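You operate a simulated robot arm through the tools that you are given. There is no shell and no other tool.

Carry out the task below with a simulated robot arm. There is one attempt and no reset: what you move stays moved.

JOB
Set up the grey tester with the white gasket at about 1.5 bar.
Fine: gasket in the socket, lid on it, latch and vent shut.
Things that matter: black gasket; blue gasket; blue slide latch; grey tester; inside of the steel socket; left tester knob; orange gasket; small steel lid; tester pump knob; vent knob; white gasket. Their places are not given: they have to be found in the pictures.

The check looks at the end state, three seconds after you hand in, the way a careful person would. Anything else that was tipped, shoved, dropped, spilled or broken makes it a failure. Lids that push on must go on centred and level and be pressed home; caps that screw on are set level and turned clockwise until they are tight.

ROBOT AND FRAMES
A 7-joint arm with a two-finger parallel gripper, fixed in place. Base frame: the origin is on the floor under the middle of its stand, x ahead of it, y to its left, z up; the work surface is at about z = 90. Readings come in cm, rad, newtons and seconds.
With the tool pointing down near the work surface it reaches from about 10 to 64 cm from the base axis. Its first joint turns from -1.152 to 1.152 rad. Payload 1.57 kg.
The tool frame sits at the grasp point between the pads (the TCP): z along the fingers, y along the line on which they close. The tips reach 3 cm beyond it. The gripper opens to 8 cm. The fingers are 1.7 cm wide and 1.2 cm thick; the gripper's body (4 by 8.2 cm) begins 8 cm behind the TCP.
Orientation is told as [roll, pitch, yaw] about the base's x, y, z axes, in that order, counted from this pose: with the fingers straight down and closing along the base's y, the tool's x points along the base's -x, its y along +y and its z along -z.

CONTROLS
- The arm moves only by the tool servo_tool. Its argument "commands" is a list of rows, each a list of 7 numbers: the shift along the tool's x, y, z in cm, then the turn, a rotation vector about the tool's x, y, z in rad, then the opening, from 0 (shut) to 1 (fully open). In form: [[x, y, z, ax, ay, az, claw], ...]. A call has 1 to 20 rows; each row shifts and turns the commanded pose from where the row before left it, along the tool's axes as they then stand. Each row takes 0.2 s and may step no farther than 5 cm and 0.15 rad from the row before; otherwise, or with a gripper value out of range, the whole call is refused. A pose out of reach is approached as far as the arm can. The call stops where the force on the tool passes 50 N (or 10 N more than at its start, if that is more) or the arm is blocked; 0.2 s more then pass. Each finger travels about 7.2 cm/s and halts on what it meets, pressing with about 29 N; the grip force reading is that of the motor and also rises with nothing between the fingers. The clock runs only during rows and for 0.2 s after the last one: add rows that do not move to give the fingers time. The reply holds the time, the measured pose of the TCP, the force on the tool along the base axes, the opening and the grip force, in the units named above and with some noise, with the torque about the TCP (base axes, N m) and any sound that the robot's microphone picked up.
- Cameras (640 x 400 px; columns grow to the right, rows downward): "scene" is fixed at [7.38, 43.1, 143.08]; the picture's right is [-0.69, -0.72, 0.00], its down [-0.38, 0.37, -0.85] and it looks along [0.61, -0.59, -0.53] (base axes); focal length 295 px, centre (320, 200). "wrist" rides on the gripper at [7.2, -0.7, -12.2] in the tool frame; the picture's right is [0.09, 1.00, 0.00], its down [-0.84, 0.08, -0.54] and it looks along [-0.54, 0.05, 0.84] (tool axes); focal length 238 px, centre (320, 200).
- get_image(camera): a new picture of that camera. It takes no simulated time.
- pixel_to_xyz(camera, pixels): for up to 12 pixels [column, row] of the newest picture of that camera ("zoom" is the newest enlarged one), the place [x, y, z] in the base frame of the surface seen there, good to about 0.2 cm, but the place of the scene camera against the robot may be out by one fixed shift of up to 1.8 cm in any direction. It takes no simulated time.
- zoom(camera, box): a new picture of the part [left, top, right, bottom] of that camera's present view, enlarged. It takes no simulated time.
- sign_off(): hands the job in; it is judged then, once.

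Unless the task says otherwise, let go and move clear before handing in.

The tools are called after "Request:" as a command line: name --pt "numbers of a row" for each row, then --argument value for the rest, lists and objects as JSON in quotes. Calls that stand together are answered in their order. servo_tool: Moves the arm, as the interface text tells. Its arguments: {"type":"object","properties":{"commands":{"type":"array","items":{"type":"array","items":{"type":"number"}}}},"required":["commands"]} The other tools are called the same way: get_image (camera) takes a picture; pixel_to_xyz (camera, pixels) gives the place of the surface under pixels of a picture; zoom (camera, box) takes an enlarged picture of a part of a camera's view; sign_off () hands the job in.

At the start:

```text
time_s: 0.0
position: [34.63, 17.56, 124.17]
tcp_rot: [0.0, 0.0, 0.0]
contact_force: [0.3, 1.8, 0.6]
moment: [0.0, 0.04, 0.01]
finger_gap: 7.99
grip_force: 0.0
```

scene: 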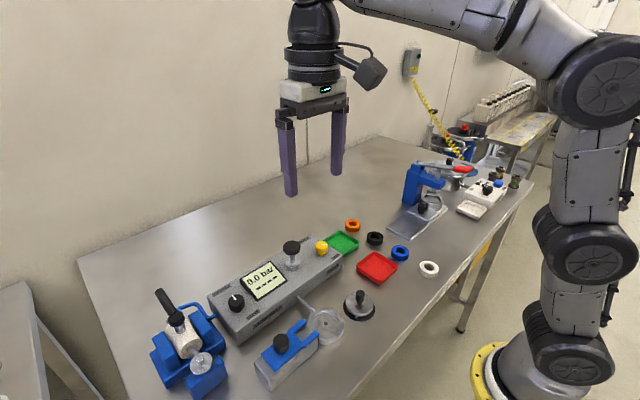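
wrist: 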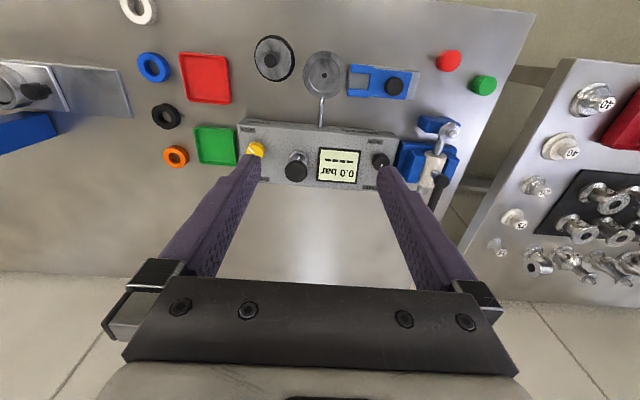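

The first pictures show the tester with its display (scene px 265,280), the white gasket at (429,268), the lid at (359,305), the socket near (328,325) and the blue latch near (285,350). I'll zoom in to see the details.

Request:
zoom --camera "scene" --box '[190, 220, 350, 400]'

Request:
zoom --camera "scene" --box '[300, 200, 460, 340]'

Request:
zoom --camera "wrist" --box '[220, 20, 520, 210]'

```text
2.22 times, centred on (270, 310) of scene
```

zoom: 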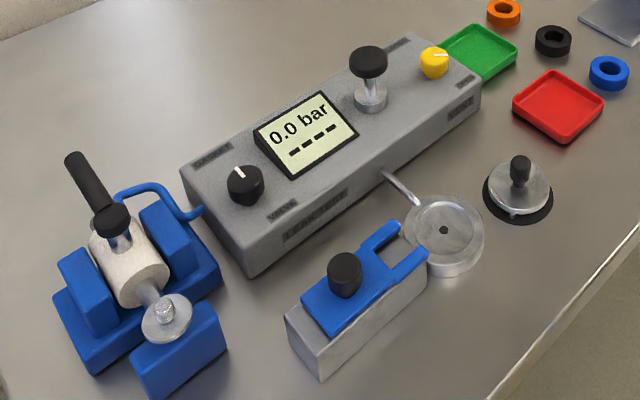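

```text
2.86 times, centred on (380, 270) of scene
```

zoom: 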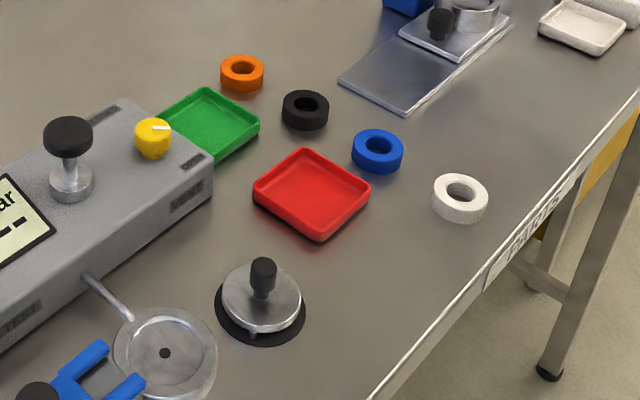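

```text
2.11 times, centred on (370, 115) of wrist
```

zoom: 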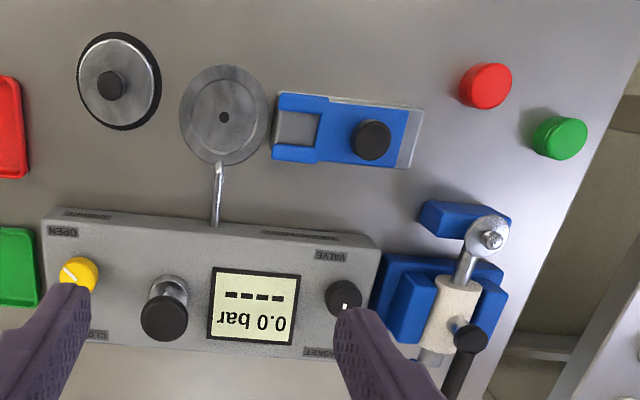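

I see a selector knob with labels near it and a yellow vent knob with OPEN/CLOSE labels. I'll zoom closer on the labels and get first 3D readings.

Request:
zoom --camera "scene" --box '[200, 260, 280, 330]'

Request:
zoom --camera "scene" --box '[270, 220, 350, 280]'

Request:
zoom --camera "scene" --box '[250, 280, 350, 390]'

Request:
zoom --camera "wrist" --box '[220, 110, 420, 200]'

Request:
pixel_to_xyz --camera "wrist" --pixels '[[271, 60], [323, 73], [394, 86], [297, 172], [254, 150], [379, 159], [137, 12], [342, 180], [300, 90], [350, 40], [362, 82], [323, 95]]'

Request:
pixel_to_xyz --camera "scene" --pixels '[[429, 268], [359, 293], [328, 324], [281, 342], [292, 246], [322, 244], [236, 300], [420, 269], [437, 271], [366, 300], [345, 305], [380, 335]]'

```text
5.71 times, centred on (240, 295) of scene
```

zoom: 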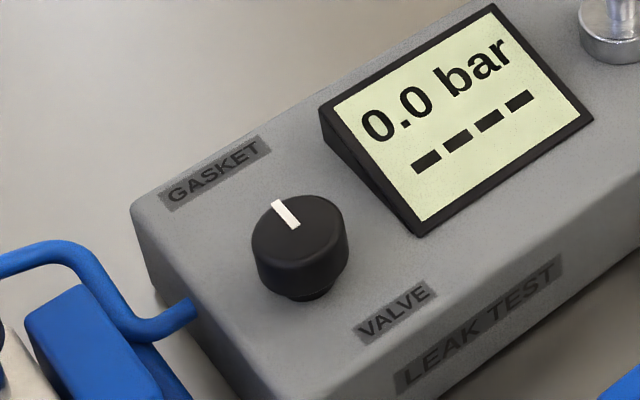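

```text
6.67 times, centred on (310, 250) of scene
```

zoom: 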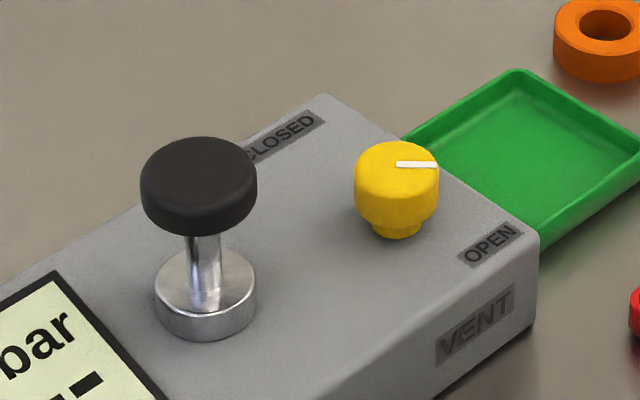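

```text
3.64 times, centred on (300, 335) of scene
```

zoom: 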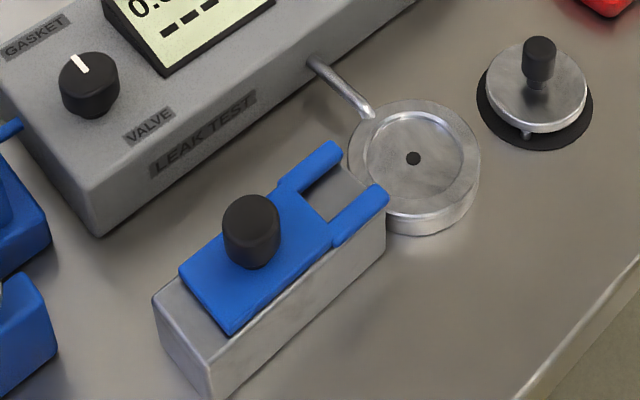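

```text
3.20 times, centred on (320, 155) of wrist
```

zoom: 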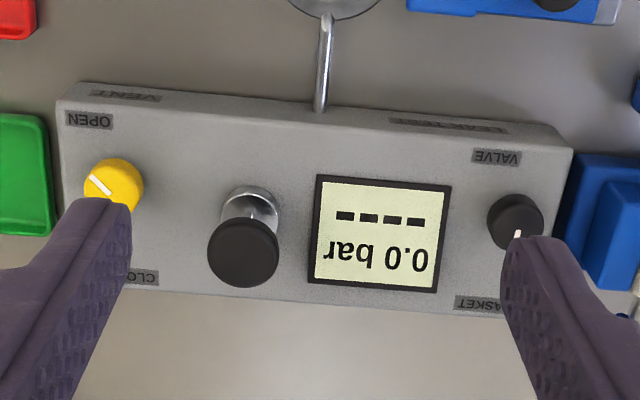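

```text
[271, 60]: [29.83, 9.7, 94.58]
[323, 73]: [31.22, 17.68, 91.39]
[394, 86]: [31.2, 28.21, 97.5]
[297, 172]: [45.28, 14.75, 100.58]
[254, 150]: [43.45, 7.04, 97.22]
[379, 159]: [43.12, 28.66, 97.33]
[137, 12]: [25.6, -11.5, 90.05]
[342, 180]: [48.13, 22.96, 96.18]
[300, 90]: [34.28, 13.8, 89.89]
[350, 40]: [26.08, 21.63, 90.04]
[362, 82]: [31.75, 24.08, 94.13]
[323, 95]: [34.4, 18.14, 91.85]
```

```text
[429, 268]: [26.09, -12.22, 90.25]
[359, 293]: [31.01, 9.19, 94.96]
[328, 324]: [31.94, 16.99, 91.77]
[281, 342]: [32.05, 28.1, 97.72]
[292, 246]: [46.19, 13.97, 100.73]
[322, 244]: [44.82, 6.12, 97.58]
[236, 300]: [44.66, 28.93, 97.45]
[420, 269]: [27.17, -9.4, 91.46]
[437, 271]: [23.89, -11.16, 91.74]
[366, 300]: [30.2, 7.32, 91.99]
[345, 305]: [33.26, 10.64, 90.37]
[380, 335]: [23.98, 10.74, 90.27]
```

The labels read GASKET (far side) and VALVE for the left knob, which already points to +x; the vent points towards OPEN. I'll look closer at the lid, socket, latch and gasket.

Request:
zoom --camera "scene" --box '[335, 275, 385, 325]'

Request:
zoom --camera "scene" --box '[300, 295, 360, 350]'

Request:
zoom --camera "wrist" --box '[240, 20, 430, 130]'

Request:
zoom --camera "wrist" --box '[100, 0, 250, 90]'

Request:
zoom --camera "scene" --box '[400, 245, 460, 290]'

```text
8.00 times, centred on (360, 300) of scene
```

zoom: 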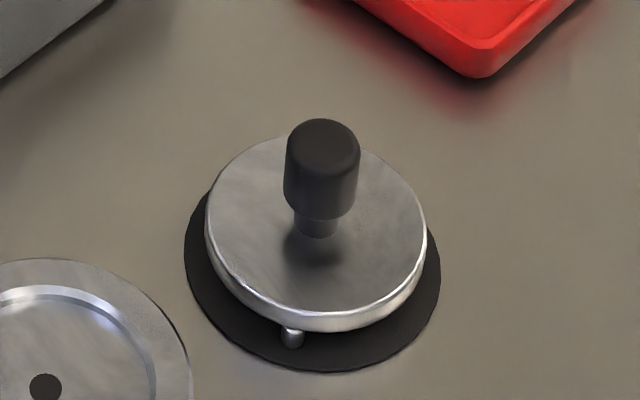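

```text
7.27 times, centred on (330, 322) of scene
```

zoom: 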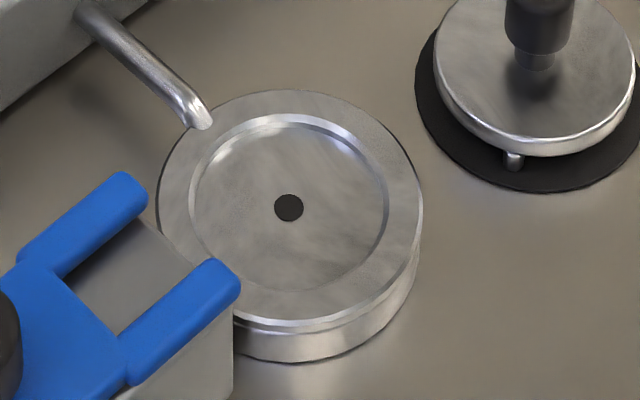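

```text
3.37 times, centred on (335, 75) of wrist
```

zoom: 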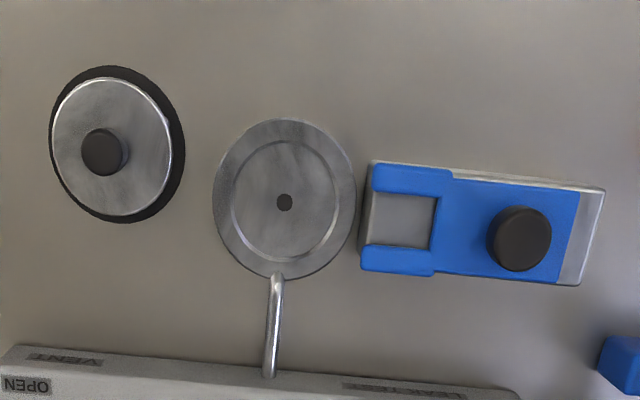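

```text
4.27 times, centred on (175, 45) of wrist
```

zoom: 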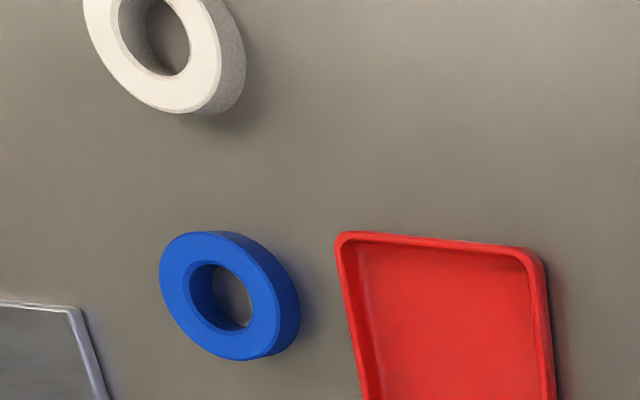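

```text
8.89 times, centred on (430, 268) of scene
```

zoom: 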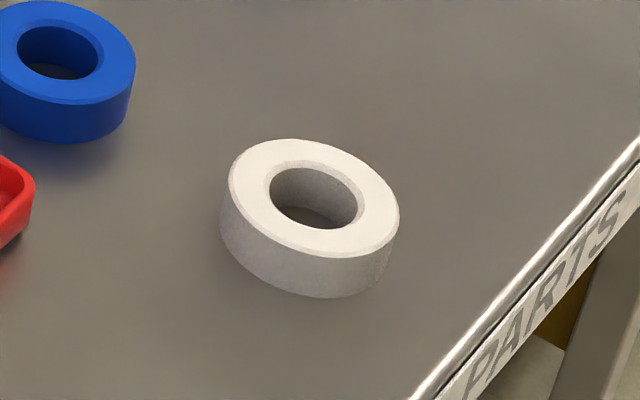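

The lid stands on a black rest with a small nub under its rim, and the socket (about 5 cm wide with a recess) is empty. Next I move high over to the white gasket at about (26, -11.6) for a closer wrist view.

Request:
servo_tool --pt "1.1 -4.1 0 0 0 0 1" --pt "1.1 -4.1 0 0 0 0 1" --pt "1.1 -4.1 0 0 0 0 1" --pt "1.1 -4.1 0 0 0 0 1" --pt "1.1 -4.1 0 0 0 0 1" --pt "1.1 -4.1 0 0 0 0 1" --pt "1.1 -4.1 2 0 0 0 1" --pt "0.3 -0.3 4 0 0 0 1" --pt "0 0 4 0 0 0 1" --pt "0 0 3 0 0 0 1" --pt "0 0 0 0 0 0 1"

Request:
get_image --camera "wrist"

Request:
get_image --camera "scene"

```text
time_s: 2.4
position: [26.62, -11.46, 111.09]
tcp_rot: [0.0, 0.0, 0.001]
contact_force: [0.5, 0.5, -0.8]
moment: [0.0, 0.01, -0.02]
finger_gap: 8.01
grip_force: 0.1
```

```text
taken
```

wrist: 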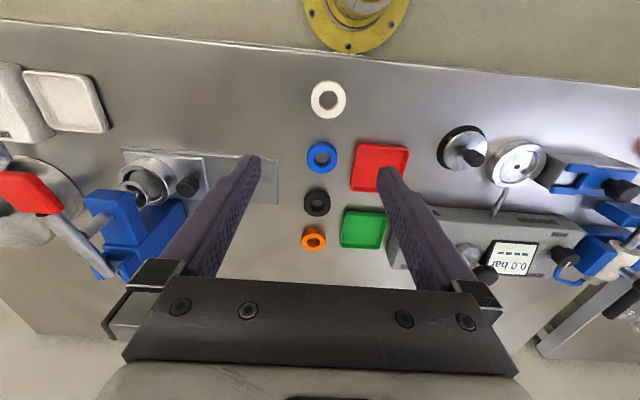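

```text
taken
```

scene: 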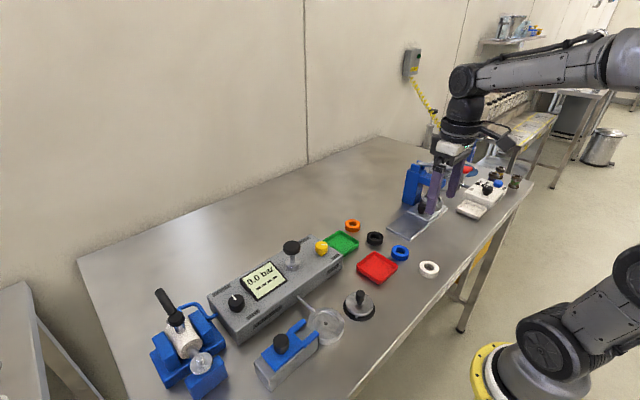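

The wrist picture shows the white gasket at about (328,99). I'll zoom and measure its rim.

Request:
zoom --camera "wrist" --box '[280, 70, 376, 130]'

Request:
pixel_to_xyz --camera "wrist" --pixels '[[328, 82], [328, 116], [311, 98], [345, 98], [328, 99], [314, 98], [342, 100], [322, 157], [465, 150], [443, 165], [516, 165], [300, 60]]'

```text
6.67 times, centred on (328, 100) of wrist
```

zoom: 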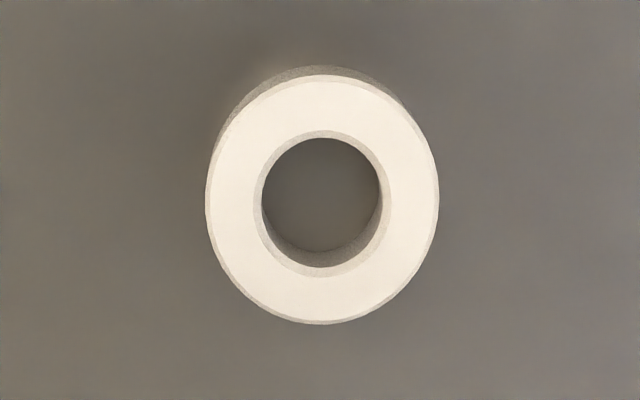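

```text
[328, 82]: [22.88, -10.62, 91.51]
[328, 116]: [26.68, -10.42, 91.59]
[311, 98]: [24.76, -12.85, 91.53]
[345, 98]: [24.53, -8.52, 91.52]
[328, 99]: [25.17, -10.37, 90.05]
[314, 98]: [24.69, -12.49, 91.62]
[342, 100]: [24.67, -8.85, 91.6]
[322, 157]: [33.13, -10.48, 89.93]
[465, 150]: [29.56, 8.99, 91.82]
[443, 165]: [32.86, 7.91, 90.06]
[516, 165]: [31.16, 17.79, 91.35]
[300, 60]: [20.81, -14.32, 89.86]
```

The gasket's top is at z≈91.55, outer width ≈4.2 cm. I'll measure its edges finely in the zoomed picture.

Request:
pixel_to_xyz --camera "zoom" --pixels '[[212, 200], [432, 200], [322, 84], [322, 318], [250, 200], [398, 200], [322, 132], [322, 280], [245, 110], [400, 285], [245, 285], [400, 115]]'

```text
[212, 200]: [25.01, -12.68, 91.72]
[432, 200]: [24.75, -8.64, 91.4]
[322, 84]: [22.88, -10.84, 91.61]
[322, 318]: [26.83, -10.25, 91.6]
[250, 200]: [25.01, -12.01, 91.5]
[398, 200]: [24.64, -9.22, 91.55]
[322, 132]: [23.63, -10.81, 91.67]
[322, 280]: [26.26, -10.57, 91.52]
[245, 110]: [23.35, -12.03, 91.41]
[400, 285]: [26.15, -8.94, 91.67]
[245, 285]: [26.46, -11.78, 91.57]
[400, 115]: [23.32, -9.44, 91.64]
```

The gasket's centre comes out at about (24.85, -10.58), top z 91.55, diameter 4.1. I'll move above it at z≈97 and check alignment.

Request:
servo_tool --pt "1.77 0.88 2 0 0 0 0.85" --pt "0 0 4 0 0 0 0.85" --pt "0 0 4 0 0 0 0.85" --pt "0 0 4 0 0 0 0.85" --pt "0 0 0 0 0 0 0.85" --pt "0 0 0 0 0 0 0.85"

Request:
get_image --camera "wrist"

```text
time_s: 3.8
position: [24.96, -10.53, 96.99]
tcp_rot: [0.0, 0.001, 0.001]
contact_force: [0.7, 0.0, 0.1]
moment: [0.01, 0.01, -0.02]
finger_gap: 6.79
grip_force: 0.0
```

```text
taken
```

wrist: 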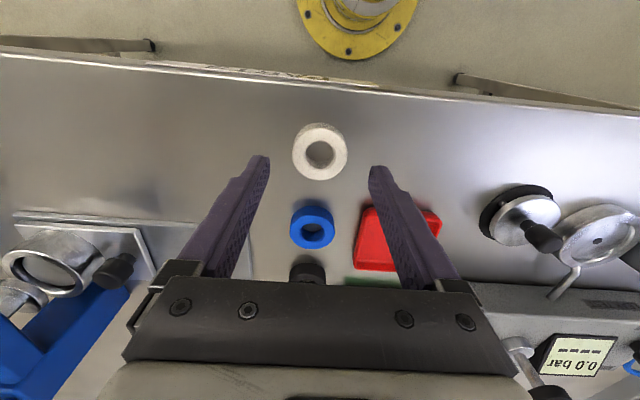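

The gasket is now at (320,152) between the fingers. I'll re-measure it from this close view.

Request:
zoom --camera "wrist" --box '[272, 112, 368, 192]'

Request:
pixel_to_xyz --camera "wrist" --pixels '[[294, 150], [345, 150], [320, 126], [320, 178], [302, 132], [339, 170], [302, 170], [338, 132], [310, 150], [320, 152], [265, 165], [372, 172]]'

```text
5.00 times, centred on (320, 152) of wrist
```

zoom: 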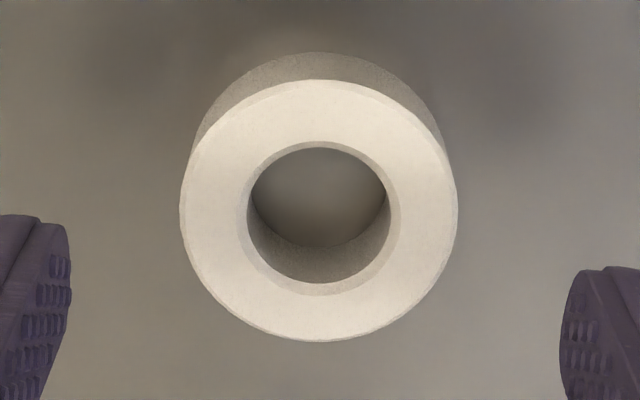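

```text
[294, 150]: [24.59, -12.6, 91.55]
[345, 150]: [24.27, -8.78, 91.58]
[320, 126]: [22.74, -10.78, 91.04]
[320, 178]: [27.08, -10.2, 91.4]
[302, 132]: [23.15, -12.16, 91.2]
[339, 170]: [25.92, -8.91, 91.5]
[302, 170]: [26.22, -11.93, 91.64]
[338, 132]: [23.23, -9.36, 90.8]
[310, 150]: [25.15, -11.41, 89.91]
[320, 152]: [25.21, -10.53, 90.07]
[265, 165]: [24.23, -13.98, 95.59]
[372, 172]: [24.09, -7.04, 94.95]
```

Request:
pixel_to_xyz --camera "zoom" --pixels '[[186, 209], [450, 209], [318, 86], [318, 335], [230, 120], [405, 300], [230, 300], [405, 120]]'

```text
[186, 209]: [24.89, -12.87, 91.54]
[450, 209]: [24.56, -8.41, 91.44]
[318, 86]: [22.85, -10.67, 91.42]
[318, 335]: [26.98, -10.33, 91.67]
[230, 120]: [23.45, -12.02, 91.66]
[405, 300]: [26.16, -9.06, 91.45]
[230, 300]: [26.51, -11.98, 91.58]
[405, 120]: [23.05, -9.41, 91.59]
```

Gasket centre is confirmed at about (24.82, -10.59). I'll descend 3.2 cm and close on it.

Request:
servo_tool --pt "0.1 0 1.6 0 0 0 0.85" --pt "0 0 1.6 0 0 0 0.85" --pt "0 0 0 0 0 0 0.85" --pt "0 0 0 0 0 0 0.6" --pt "0 0 0 0 0 0 0.4" --pt "0 0 0 0 0 0 0.4" --pt "0 0 0 0 0 0 0.4"

Request:
get_image --camera "wrist"

```text
time_s: 5.4
position: [24.89, -10.51, 94.0]
tcp_rot: [0.0, 0.001, 0.0]
contact_force: [0.1, 0.1, 0.7]
moment: [0.03, 0.0, 0.03]
finger_gap: 4.23
grip_force: 28.7
```

```text
taken
```

wrist: 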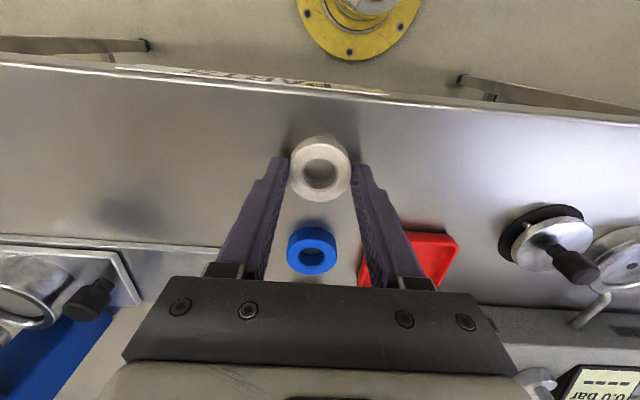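

Grip is on: gap 4.23 cm at 28.7 N. I'll lift and check the gasket hangs level.

Request:
servo_tool --pt "0 0 -1 0 0 0 0.4" --pt "0 0 -2 0 0 0 0.4" --pt "0 0 -3 0 0 0 0.4" --pt "0 0 -4 0 0 0 0.4" --pt "0 0 -3 0 0 0 0.4" --pt "0 0 0 0 0 0 0.4"

Request:
get_image --camera "wrist"

Request:
zoom --camera "scene" --box '[390, 150, 510, 240]'

```text
time_s: 6.8
position: [24.77, -10.55, 106.93]
tcp_rot: [0.0, -0.001, -0.001]
contact_force: [0.0, -0.1, -0.6]
moment: [0.0, 0.02, -0.02]
finger_gap: 4.26
grip_force: 29.0
```

```text
taken
```

wrist: 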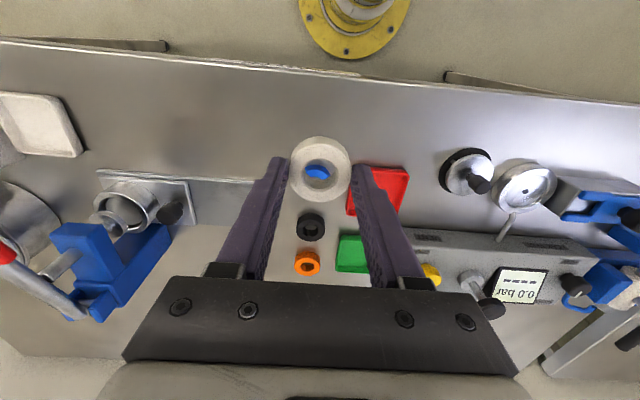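

```text
4.44 times, centred on (450, 195) of scene
```

zoom: 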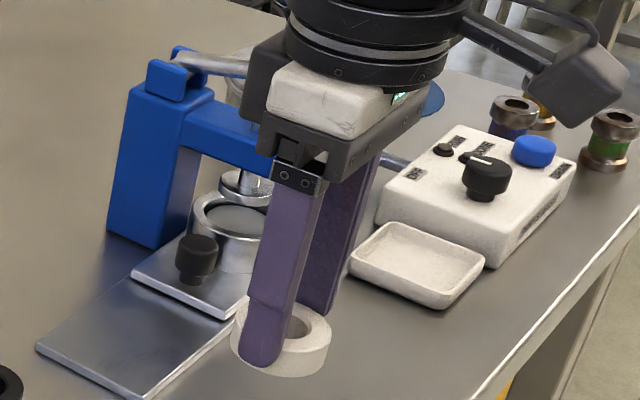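

The gasket is lifted and level. I'll measure where it sits relative to the TCP.

Request:
zoom --camera "wrist" --box '[272, 125, 368, 205]'

```text
5.00 times, centred on (320, 165) of wrist
```

zoom: 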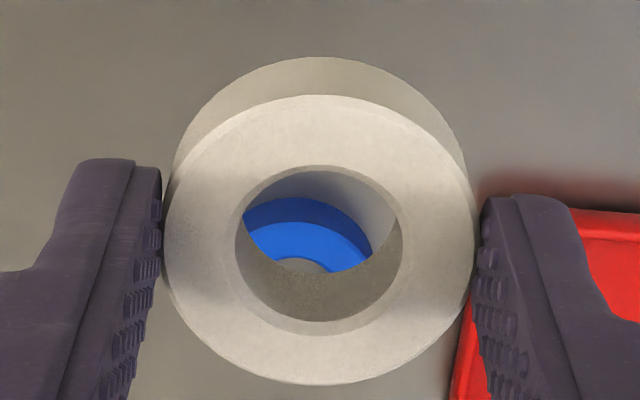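

Request:
pixel_to_xyz --camera "zoom" --pixels '[[174, 240], [466, 240], [320, 104], [320, 378], [220, 138], [420, 342], [220, 342], [420, 138], [230, 240], [410, 240], [320, 160], [320, 328]]'

```text
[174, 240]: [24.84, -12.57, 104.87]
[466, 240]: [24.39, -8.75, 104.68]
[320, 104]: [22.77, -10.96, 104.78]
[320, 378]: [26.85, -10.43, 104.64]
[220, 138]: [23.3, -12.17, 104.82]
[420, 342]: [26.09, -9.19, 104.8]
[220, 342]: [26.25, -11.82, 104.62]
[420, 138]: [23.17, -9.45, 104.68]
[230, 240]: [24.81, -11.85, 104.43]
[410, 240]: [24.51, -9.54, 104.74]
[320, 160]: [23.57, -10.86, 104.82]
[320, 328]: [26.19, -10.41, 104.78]
```

Gasket centre sits at about (-0.04,-0.1) from the TCP, its bottom 3.75 below. I'll carry it near the socket, slightly beyond it in x, so the socket can be measured unobstructed.

Request:
servo_tool --pt "-1.25 4.0 0 0 0 0 0.4" --pt "-1.25 4.0 0 0 0 0 0.4" --pt "-1.25 4.0 0 0 0 0 0.4" --pt "-1.25 4.0 0 0 0 0 0.4" --pt "-1.25 4.0 0 0 0 0 0.4" --pt "-1.25 4.0 0 0 0 0 0.4" --pt "-1.25 4.1 0 0 0 0 0.4" --pt "0 0 0 0 0 0 0.4" --pt "0 0 0 0 0 0 0.4"

Request:
get_image --camera "wrist"

Request:
get_image --camera "scene"

```text
time_s: 8.8
position: [33.64, 17.61, 106.81]
tcp_rot: [0.0, 0.0, 0.0]
contact_force: [-0.3, 0.6, -0.1]
moment: [0.01, -0.02, 0.0]
finger_gap: 4.25
grip_force: 28.8
```

```text
taken
```

wrist: 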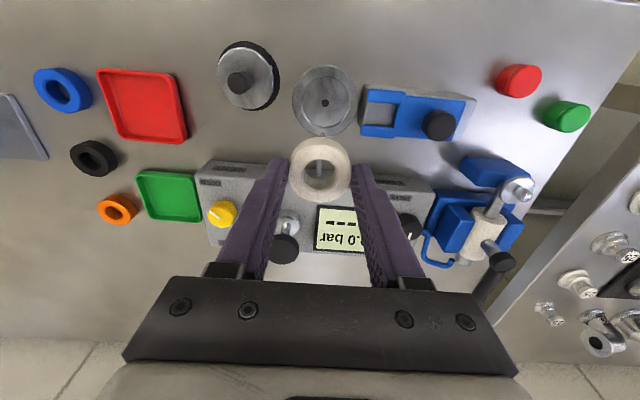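

```text
taken
```

scene: 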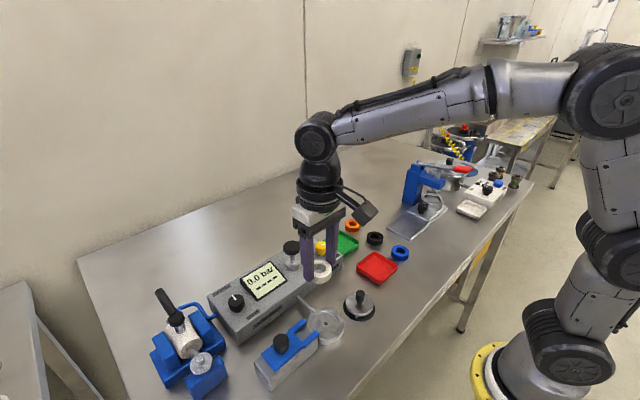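

The socket is in clear view at (325,100). I'll zoom on the socket, lid and latch and measure.

Request:
zoom --camera "wrist" --box '[210, 35, 306, 115]'

Request:
zoom --camera "wrist" --box '[277, 60, 373, 140]'

```text
5.00 times, centred on (258, 75) of wrist
```

zoom: 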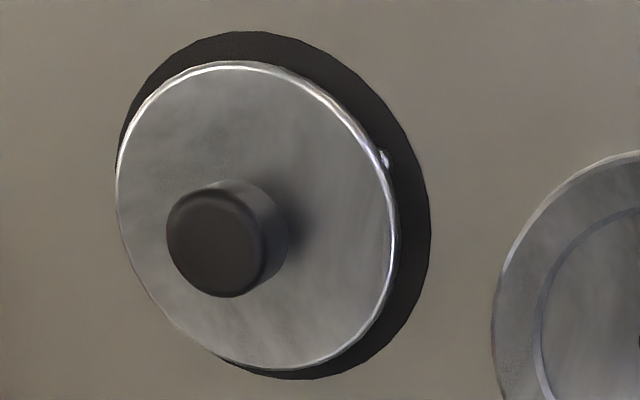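

```text
5.00 times, centred on (325, 100) of wrist
```

zoom: 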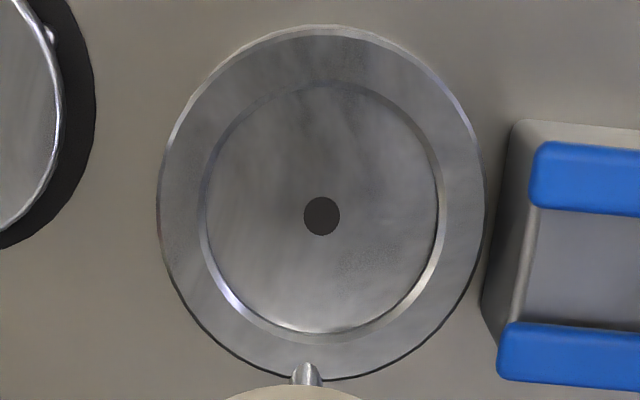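

Request:
pixel_to_xyz --camera "zoom" --pixels '[[212, 215], [430, 215], [321, 95], [321, 325], [321, 215], [180, 205], [465, 205], [321, 50], [321, 360], [240, 130], [400, 300], [400, 120]]'

Request:
pixel_to_xyz --camera "wrist" --pixels '[[300, 100], [350, 100], [325, 72], [325, 130], [307, 78], [345, 122], [345, 80], [306, 120], [440, 120], [363, 102], [380, 93], [375, 130]]'

```text
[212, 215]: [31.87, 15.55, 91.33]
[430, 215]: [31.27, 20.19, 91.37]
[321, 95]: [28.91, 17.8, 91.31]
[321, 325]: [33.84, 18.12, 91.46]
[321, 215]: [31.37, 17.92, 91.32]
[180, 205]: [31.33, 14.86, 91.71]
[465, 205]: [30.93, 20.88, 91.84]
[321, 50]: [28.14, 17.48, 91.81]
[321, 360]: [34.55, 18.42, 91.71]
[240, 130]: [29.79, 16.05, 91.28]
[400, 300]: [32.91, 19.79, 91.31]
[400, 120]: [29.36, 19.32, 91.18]
```

```text
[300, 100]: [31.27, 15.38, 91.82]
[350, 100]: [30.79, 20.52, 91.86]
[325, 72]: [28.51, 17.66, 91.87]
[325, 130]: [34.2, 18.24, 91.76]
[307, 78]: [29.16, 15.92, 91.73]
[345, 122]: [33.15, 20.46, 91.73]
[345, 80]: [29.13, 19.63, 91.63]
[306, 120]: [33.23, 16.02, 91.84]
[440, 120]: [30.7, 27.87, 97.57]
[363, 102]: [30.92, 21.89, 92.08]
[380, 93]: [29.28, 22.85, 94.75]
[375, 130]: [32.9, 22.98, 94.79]
```

The socket's recess is about 4.9 cm wide, its floor at z≈91.32 and its rim at 91.78, centre (31.36, 17.9). Because the latch body starts at y≈21.7, I'll turn the gripper 45° so that the fingers clear it.

Request:
servo_tool --pt "0 0 0 0 0 -0.131 0.4" --pt "0 0 0 0 0 -0.131 0.4" --pt "0 0 0 0 0 -0.131 0.4" --pt "0 0 0 0 0 -0.131 0.4" --pt "0 0 0 0 0 -0.131 0.4" --pt "0 0 0 0 0 -0.13 0.4" --pt "0 0 0 0 0 0 0.4" --pt "0 0 0 0 0 0 0.4"

Request:
get_image --camera "wrist"

```text
time_s: 10.6
position: [33.57, 17.57, 106.81]
tcp_rot: [0.0, -0.002, 0.787]
contact_force: [0.8, 0.6, 0.2]
moment: [-0.01, -0.02, 0.0]
finger_gap: 4.26
grip_force: 28.7
```

```text
taken
```

wrist: 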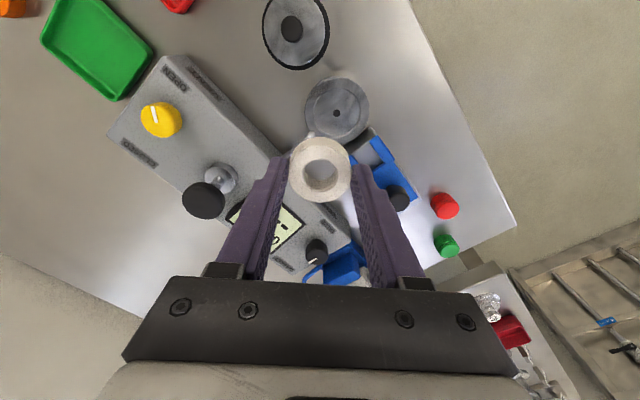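

Turned to 45°; the socket shows at (337,110). I'll re-measure the socket and gasket centres in this orientation.

Request:
zoom --camera "wrist" --box '[272, 70, 392, 170]'

Request:
pixel_to_xyz --camera "wrist" --pixels '[[337, 114], [333, 114], [341, 114], [337, 110], [293, 170], [348, 170], [320, 142], [320, 198], [302, 150], [339, 190], [302, 190], [339, 150]]'

```text
4.00 times, centred on (332, 120) of wrist
```

zoom: 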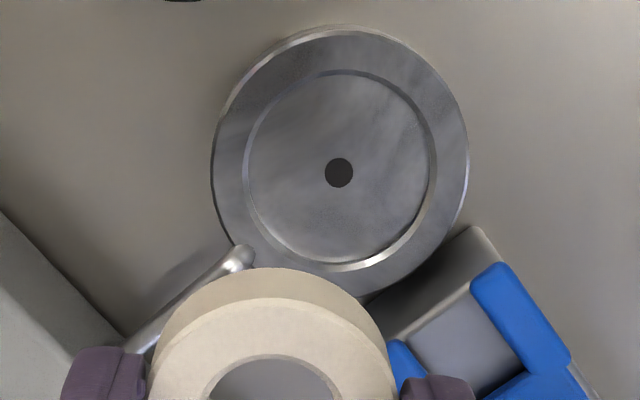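

```text
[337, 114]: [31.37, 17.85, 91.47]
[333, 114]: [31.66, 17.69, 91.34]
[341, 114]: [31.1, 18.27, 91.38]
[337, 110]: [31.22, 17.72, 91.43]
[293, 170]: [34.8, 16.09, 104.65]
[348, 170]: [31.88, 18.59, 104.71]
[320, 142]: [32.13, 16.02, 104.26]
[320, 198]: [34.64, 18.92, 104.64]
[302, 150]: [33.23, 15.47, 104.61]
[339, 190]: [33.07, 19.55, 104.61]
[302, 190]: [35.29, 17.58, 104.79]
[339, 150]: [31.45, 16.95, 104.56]
```

Request:
zoom --camera "wrist" --box '[272, 125, 368, 205]'

Request:
pixel_to_xyz --camera "zoom" --pixels '[[174, 240], [466, 240], [320, 104], [320, 378], [220, 138], [420, 342], [220, 342], [420, 138], [230, 240], [410, 240], [320, 160], [320, 328]]'

```text
5.00 times, centred on (320, 165) of wrist
```

zoom: 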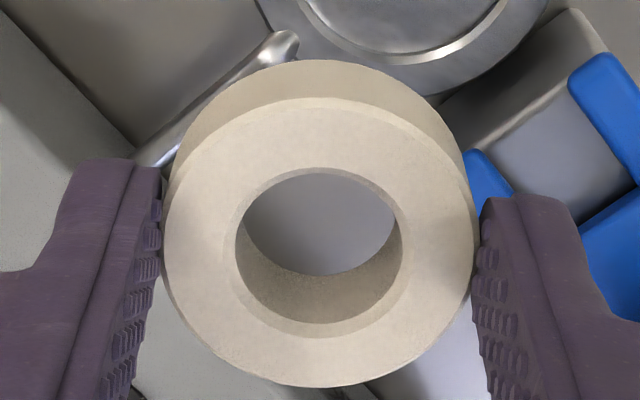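

```text
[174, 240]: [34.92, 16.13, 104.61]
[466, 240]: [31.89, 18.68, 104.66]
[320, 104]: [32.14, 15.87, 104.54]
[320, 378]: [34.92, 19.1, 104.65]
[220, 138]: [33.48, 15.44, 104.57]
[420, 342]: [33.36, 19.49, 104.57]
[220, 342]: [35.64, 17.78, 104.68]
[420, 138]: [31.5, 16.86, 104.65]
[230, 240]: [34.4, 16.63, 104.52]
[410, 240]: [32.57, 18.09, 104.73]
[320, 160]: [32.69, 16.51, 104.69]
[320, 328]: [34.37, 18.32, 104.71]
```

Gasket centre is (33.49, 17.41), so it must shift by (-2.12, +0.46). I'll do that and lower to a hover above the socket.

Request:
servo_tool --pt "0.587 0.912 0 0 0 0 0.4" --pt "0.587 0.912 0 0 0 0 0.4" --pt "0 0 3 0 0 0 0.4" --pt "0 0 3 0 0 0 0.4" --pt "0 0 3.2 0 0 0 0.4" --pt "0 0 0 0 0 0 0.4" --pt "0 0 0 0 0 0 0.4"

Request:
get_image --camera "wrist"

Request:
zoom --camera "scene" --box '[250, 240, 390, 380]'

```text
time_s: 12.2
position: [31.37, 17.94, 97.79]
tcp_rot: [0.0, 0.0, 0.785]
contact_force: [0.8, -0.2, 0.9]
moment: [-0.01, 0.01, -0.04]
finger_gap: 4.24
grip_force: 28.9
```

```text
taken
```

wrist: 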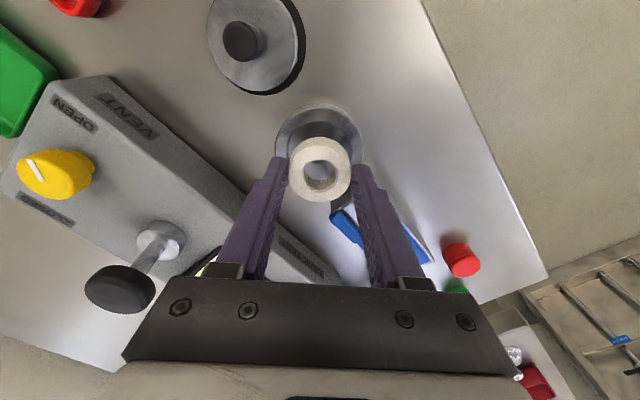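

```text
2.86 times, centred on (320, 310) of scene
```

zoom: 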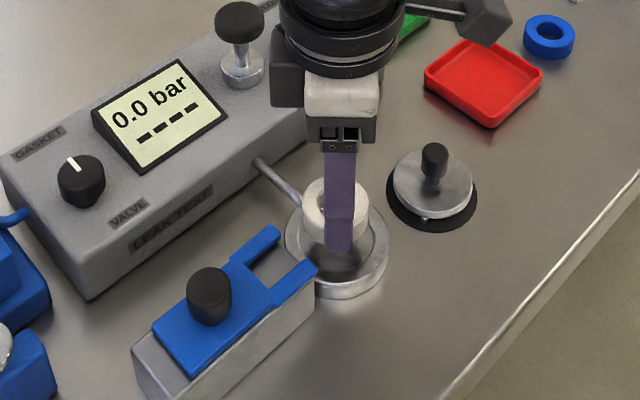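

Hovering at z=97.8, aligned within 0.1 cm. I'll lower towards the recess and check before contact.

Request:
servo_tool --pt "-0.08 0 1.0 0 0 0 0.4" --pt "0 0 0.9 0 0 0 0.4" --pt "0 0 0 0 0 0 0.4"

Request:
zoom --camera "wrist" --box '[260, 95, 380, 215]'

Request:
zoom --camera "scene" --box '[290, 285, 360, 345]'

```text
time_s: 13.0
position: [31.46, 18.04, 95.81]
tcp_rot: [0.001, 0.001, 0.785]
contact_force: [0.0, 0.1, 0.0]
moment: [0.01, 0.0, 0.0]
finger_gap: 4.26
grip_force: 29.1
```

```text
3.33 times, centred on (320, 155) of wrist
```

zoom: 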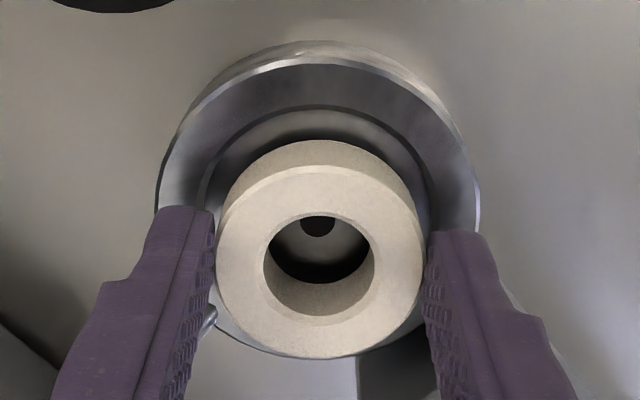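

```text
6.67 times, centred on (325, 315) of scene
```

zoom: 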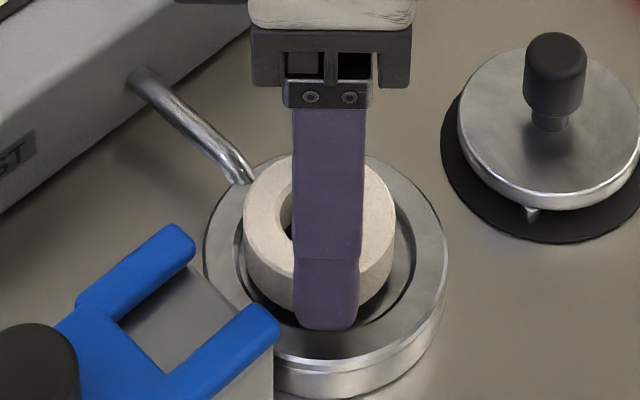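

The gasket sits over the recess with the socket's centre hole showing through it. I'll lower in small steps until it touches the floor.

Request:
servo_tool --pt "0 0 0.3 0 0 0 0.4" --pt "0 0 0.2 0 0 0 0.4" --pt "0 0 0.15 0 0 0 0.4" --pt "0 0 0 0 0 0 0.4"

Request:
zoom --camera "wrist" --box '[260, 95, 380, 215]'

Request:
zoom --camera "scene" --box '[290, 285, 360, 345]'

```text
time_s: 14.0
position: [31.43, 18.08, 95.24]
tcp_rot: [-0.001, -0.002, 0.786]
contact_force: [-1.7, -1.1, 8.8]
moment: [-0.08, 0.13, 0.01]
finger_gap: 4.23
grip_force: 29.3
```

```text
3.33 times, centred on (320, 155) of wrist
```

zoom: 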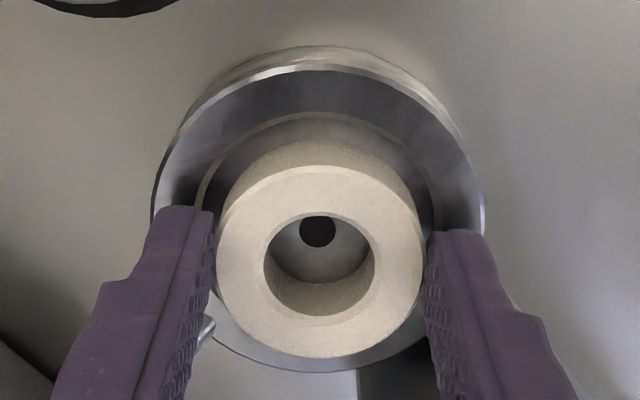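

```text
6.67 times, centred on (325, 315) of scene
```

zoom: 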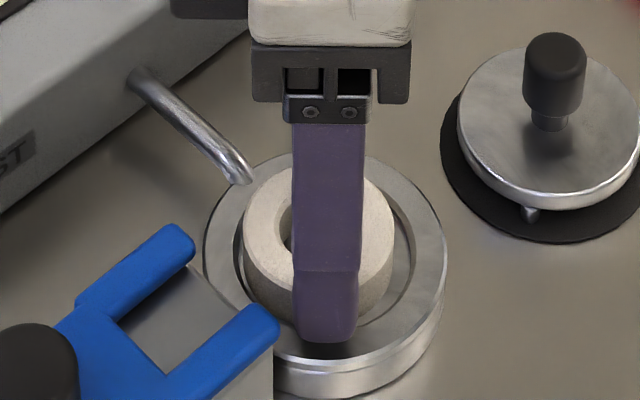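

Contact at z=95.24 with 8.8 N and the centre hole shows through the gasket, so it's seated on the floor of the recess. I'll open the fingers slightly (staying clear of the latch) and lift off.

Request:
servo_tool --pt "0 0 0 0 0 0 0.58" --pt "0 0 0 0 0 0 0.64" --pt "0 0 0 0 0 0 0.64" --pt "0 0 -1 0 0 0 0.64" --pt "0 0 -2 0 0 0 0.64" --pt "0 0 -4 0 0 0 0.64" --pt "0 0 -4 0 0 0 0.64" --pt "0 0 0 0 0 0 0.64"

Request:
get_image --camera "wrist"

Request:
zoom --camera "scene" --box '[290, 285, 380, 345]'

```text
time_s: 15.8
position: [31.37, 17.98, 106.19]
tcp_rot: [0.001, 0.0, 0.785]
contact_force: [0.4, 0.1, 0.1]
moment: [-0.01, -0.03, -0.03]
finger_gap: 5.14
grip_force: 0.0
```

```text
taken
```

wrist: 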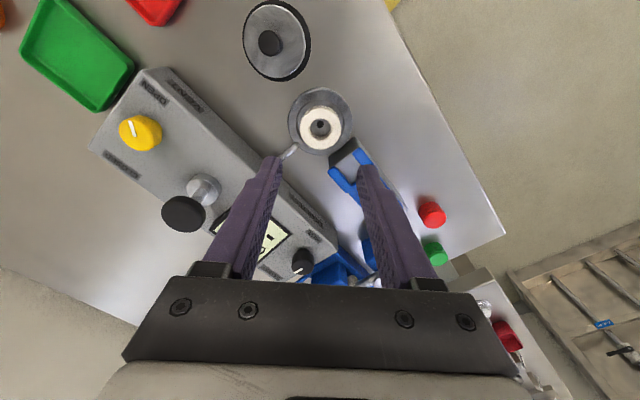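

```text
6.67 times, centred on (335, 315) of scene
```

zoom: 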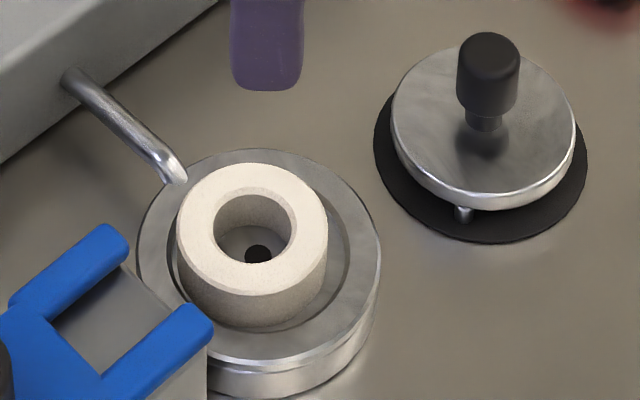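

The gasket stands in the recess, maybe ~0.2 cm off centre. I'll measure its centre against the socket hole from above.

Request:
zoom --camera "wrist" --box '[272, 82, 368, 162]'

```text
5.00 times, centred on (320, 122) of wrist
```

zoom: 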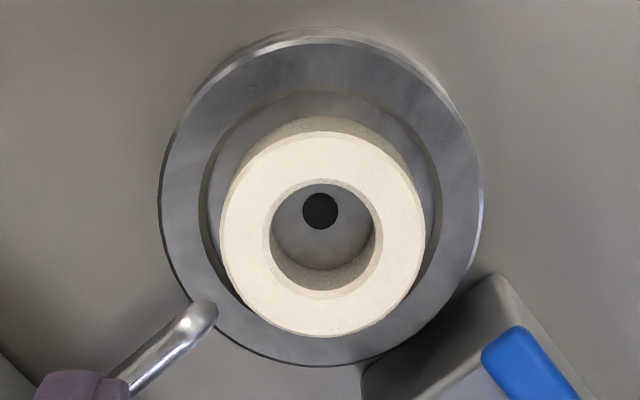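

Request:
pixel_to_xyz --camera "zoom" --pixels '[[228, 235], [416, 235], [322, 138], [322, 330], [258, 165], [388, 302], [258, 302], [388, 165], [320, 211], [168, 200], [477, 200], [322, 42]]'

```text
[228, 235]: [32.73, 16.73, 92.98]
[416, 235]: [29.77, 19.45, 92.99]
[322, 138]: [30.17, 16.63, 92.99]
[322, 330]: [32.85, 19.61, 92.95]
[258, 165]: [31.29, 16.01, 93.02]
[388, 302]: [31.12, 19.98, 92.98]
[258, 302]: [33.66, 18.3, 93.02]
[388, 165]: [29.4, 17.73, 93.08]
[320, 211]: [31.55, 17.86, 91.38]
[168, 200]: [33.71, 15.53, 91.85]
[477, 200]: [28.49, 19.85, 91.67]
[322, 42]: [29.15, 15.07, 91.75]
```

The gasket's centre is (31.37, 18.06), within 0.15–0.2 cm of the socket centre, top at z≈93.0. Next the lid: I'll zoom and measure its knob from here.

Request:
zoom --camera "wrist" --box '[228, 0, 324, 80]'

Request:
pixel_to_xyz --camera "zoom" --pixels '[[270, 214], [300, 150], [200, 150], [400, 240], [300, 50], [300, 320], [180, 220], [420, 210]]'

```text
5.00 times, centred on (276, 40) of wrist
```

zoom: 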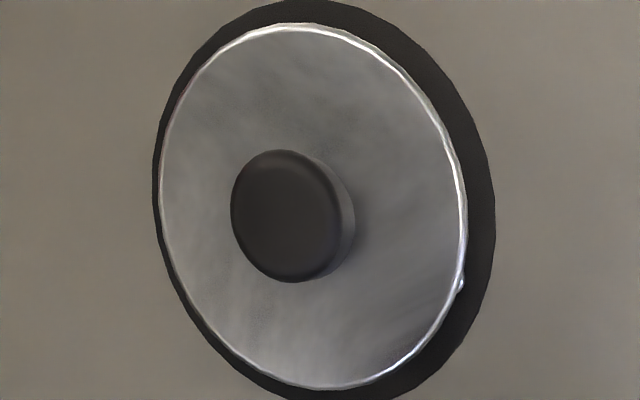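

```text
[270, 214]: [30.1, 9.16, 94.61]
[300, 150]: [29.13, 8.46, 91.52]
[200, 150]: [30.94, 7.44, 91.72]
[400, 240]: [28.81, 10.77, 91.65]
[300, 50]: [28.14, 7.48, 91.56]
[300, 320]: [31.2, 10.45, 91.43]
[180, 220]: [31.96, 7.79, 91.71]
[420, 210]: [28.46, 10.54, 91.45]
```

The lid's knob is about 1.8 cm thick at roughly (30.0, 9.2), top z≈94.6, and lid plate top z≈91.6. I'll move over it for a precise measurement.

Request:
servo_tool --pt "2.4 -1.75 0 0 0 0 0.64" --pt "2.4 -1.75 0 0 0 0 0.64" --pt "2.38 -1.74 0 0 0 0 0.64" --pt "0 0 0 0 0 0 0.64" --pt "0 0 0 0 0 0 0.64"

Request:
get_image --camera "wrist"

Request:
zoom --camera "wrist" --box '[260, 80, 380, 180]'

```text
time_s: 17.0
position: [30.15, 9.19, 106.19]
tcp_rot: [-0.001, 0.0, 0.786]
contact_force: [0.5, -0.2, -0.4]
moment: [0.02, 0.01, 0.01]
finger_gap: 5.1
grip_force: 0.1
```

```text
taken
```

wrist: 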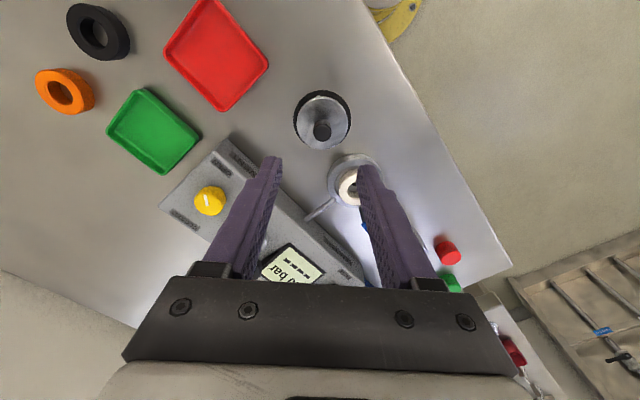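

```text
4.00 times, centred on (320, 130) of wrist
```

zoom: 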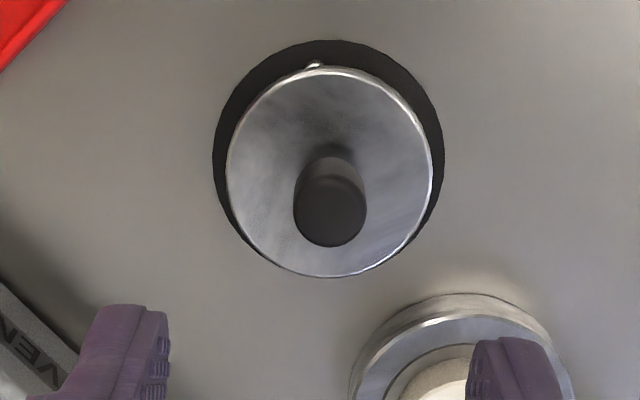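

Pegs about 120° apart are visible under the rim (zoom (314,66)). I'll measure the knob's top and the lid's edge exactly.

Request:
pixel_to_xyz --camera "zoom" --pixels '[[330, 211], [300, 211], [360, 211], [330, 185], [330, 238], [310, 195], [350, 228], [236, 170], [424, 170], [330, 82], [330, 268], [314, 66]]'

```text
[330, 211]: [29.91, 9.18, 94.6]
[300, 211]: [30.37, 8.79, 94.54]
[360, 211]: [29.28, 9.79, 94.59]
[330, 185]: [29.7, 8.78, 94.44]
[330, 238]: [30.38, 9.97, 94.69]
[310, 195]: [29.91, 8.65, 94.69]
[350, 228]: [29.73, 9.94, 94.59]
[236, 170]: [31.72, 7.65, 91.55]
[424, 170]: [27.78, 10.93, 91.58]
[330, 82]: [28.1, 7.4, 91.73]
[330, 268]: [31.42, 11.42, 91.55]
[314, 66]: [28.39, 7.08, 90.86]
```

The knob centre is about (29.87, 9.31), the lid about 5.2 cm wide. I'll align and descend with the fingers around the knob.

Request:
servo_tool --pt "0.07 0.2 3 0 0 0 0.64" --pt "0 0 3 0 0 0 0.64" --pt "0 0 2.5 0 0 0 0.64" --pt "0 0 0 0 0 0 0.5" --pt "0 0 0 0 0 0 0.5"

Request:
get_image --camera "wrist"

Request:
zoom --camera "scene" --box '[310, 260, 400, 330]'

```text
time_s: 18.2
position: [29.87, 9.37, 97.73]
tcp_rot: [-0.001, -0.001, 0.785]
contact_force: [-0.6, -0.5, -0.6]
moment: [0.03, 0.03, 0.05]
finger_gap: 3.98
grip_force: 0.0
```

```text
taken
```

wrist: 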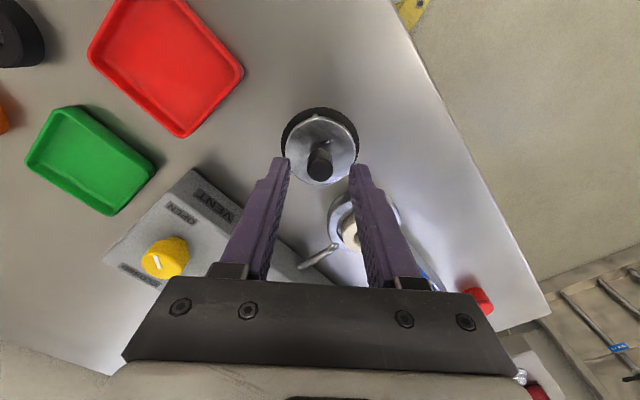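

```text
5.71 times, centred on (355, 295) of scene
```

zoom: 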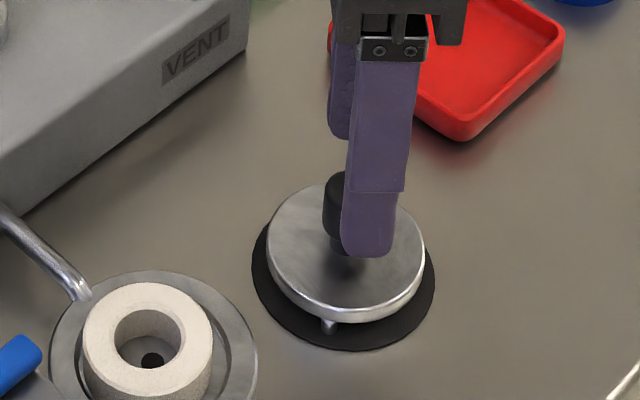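

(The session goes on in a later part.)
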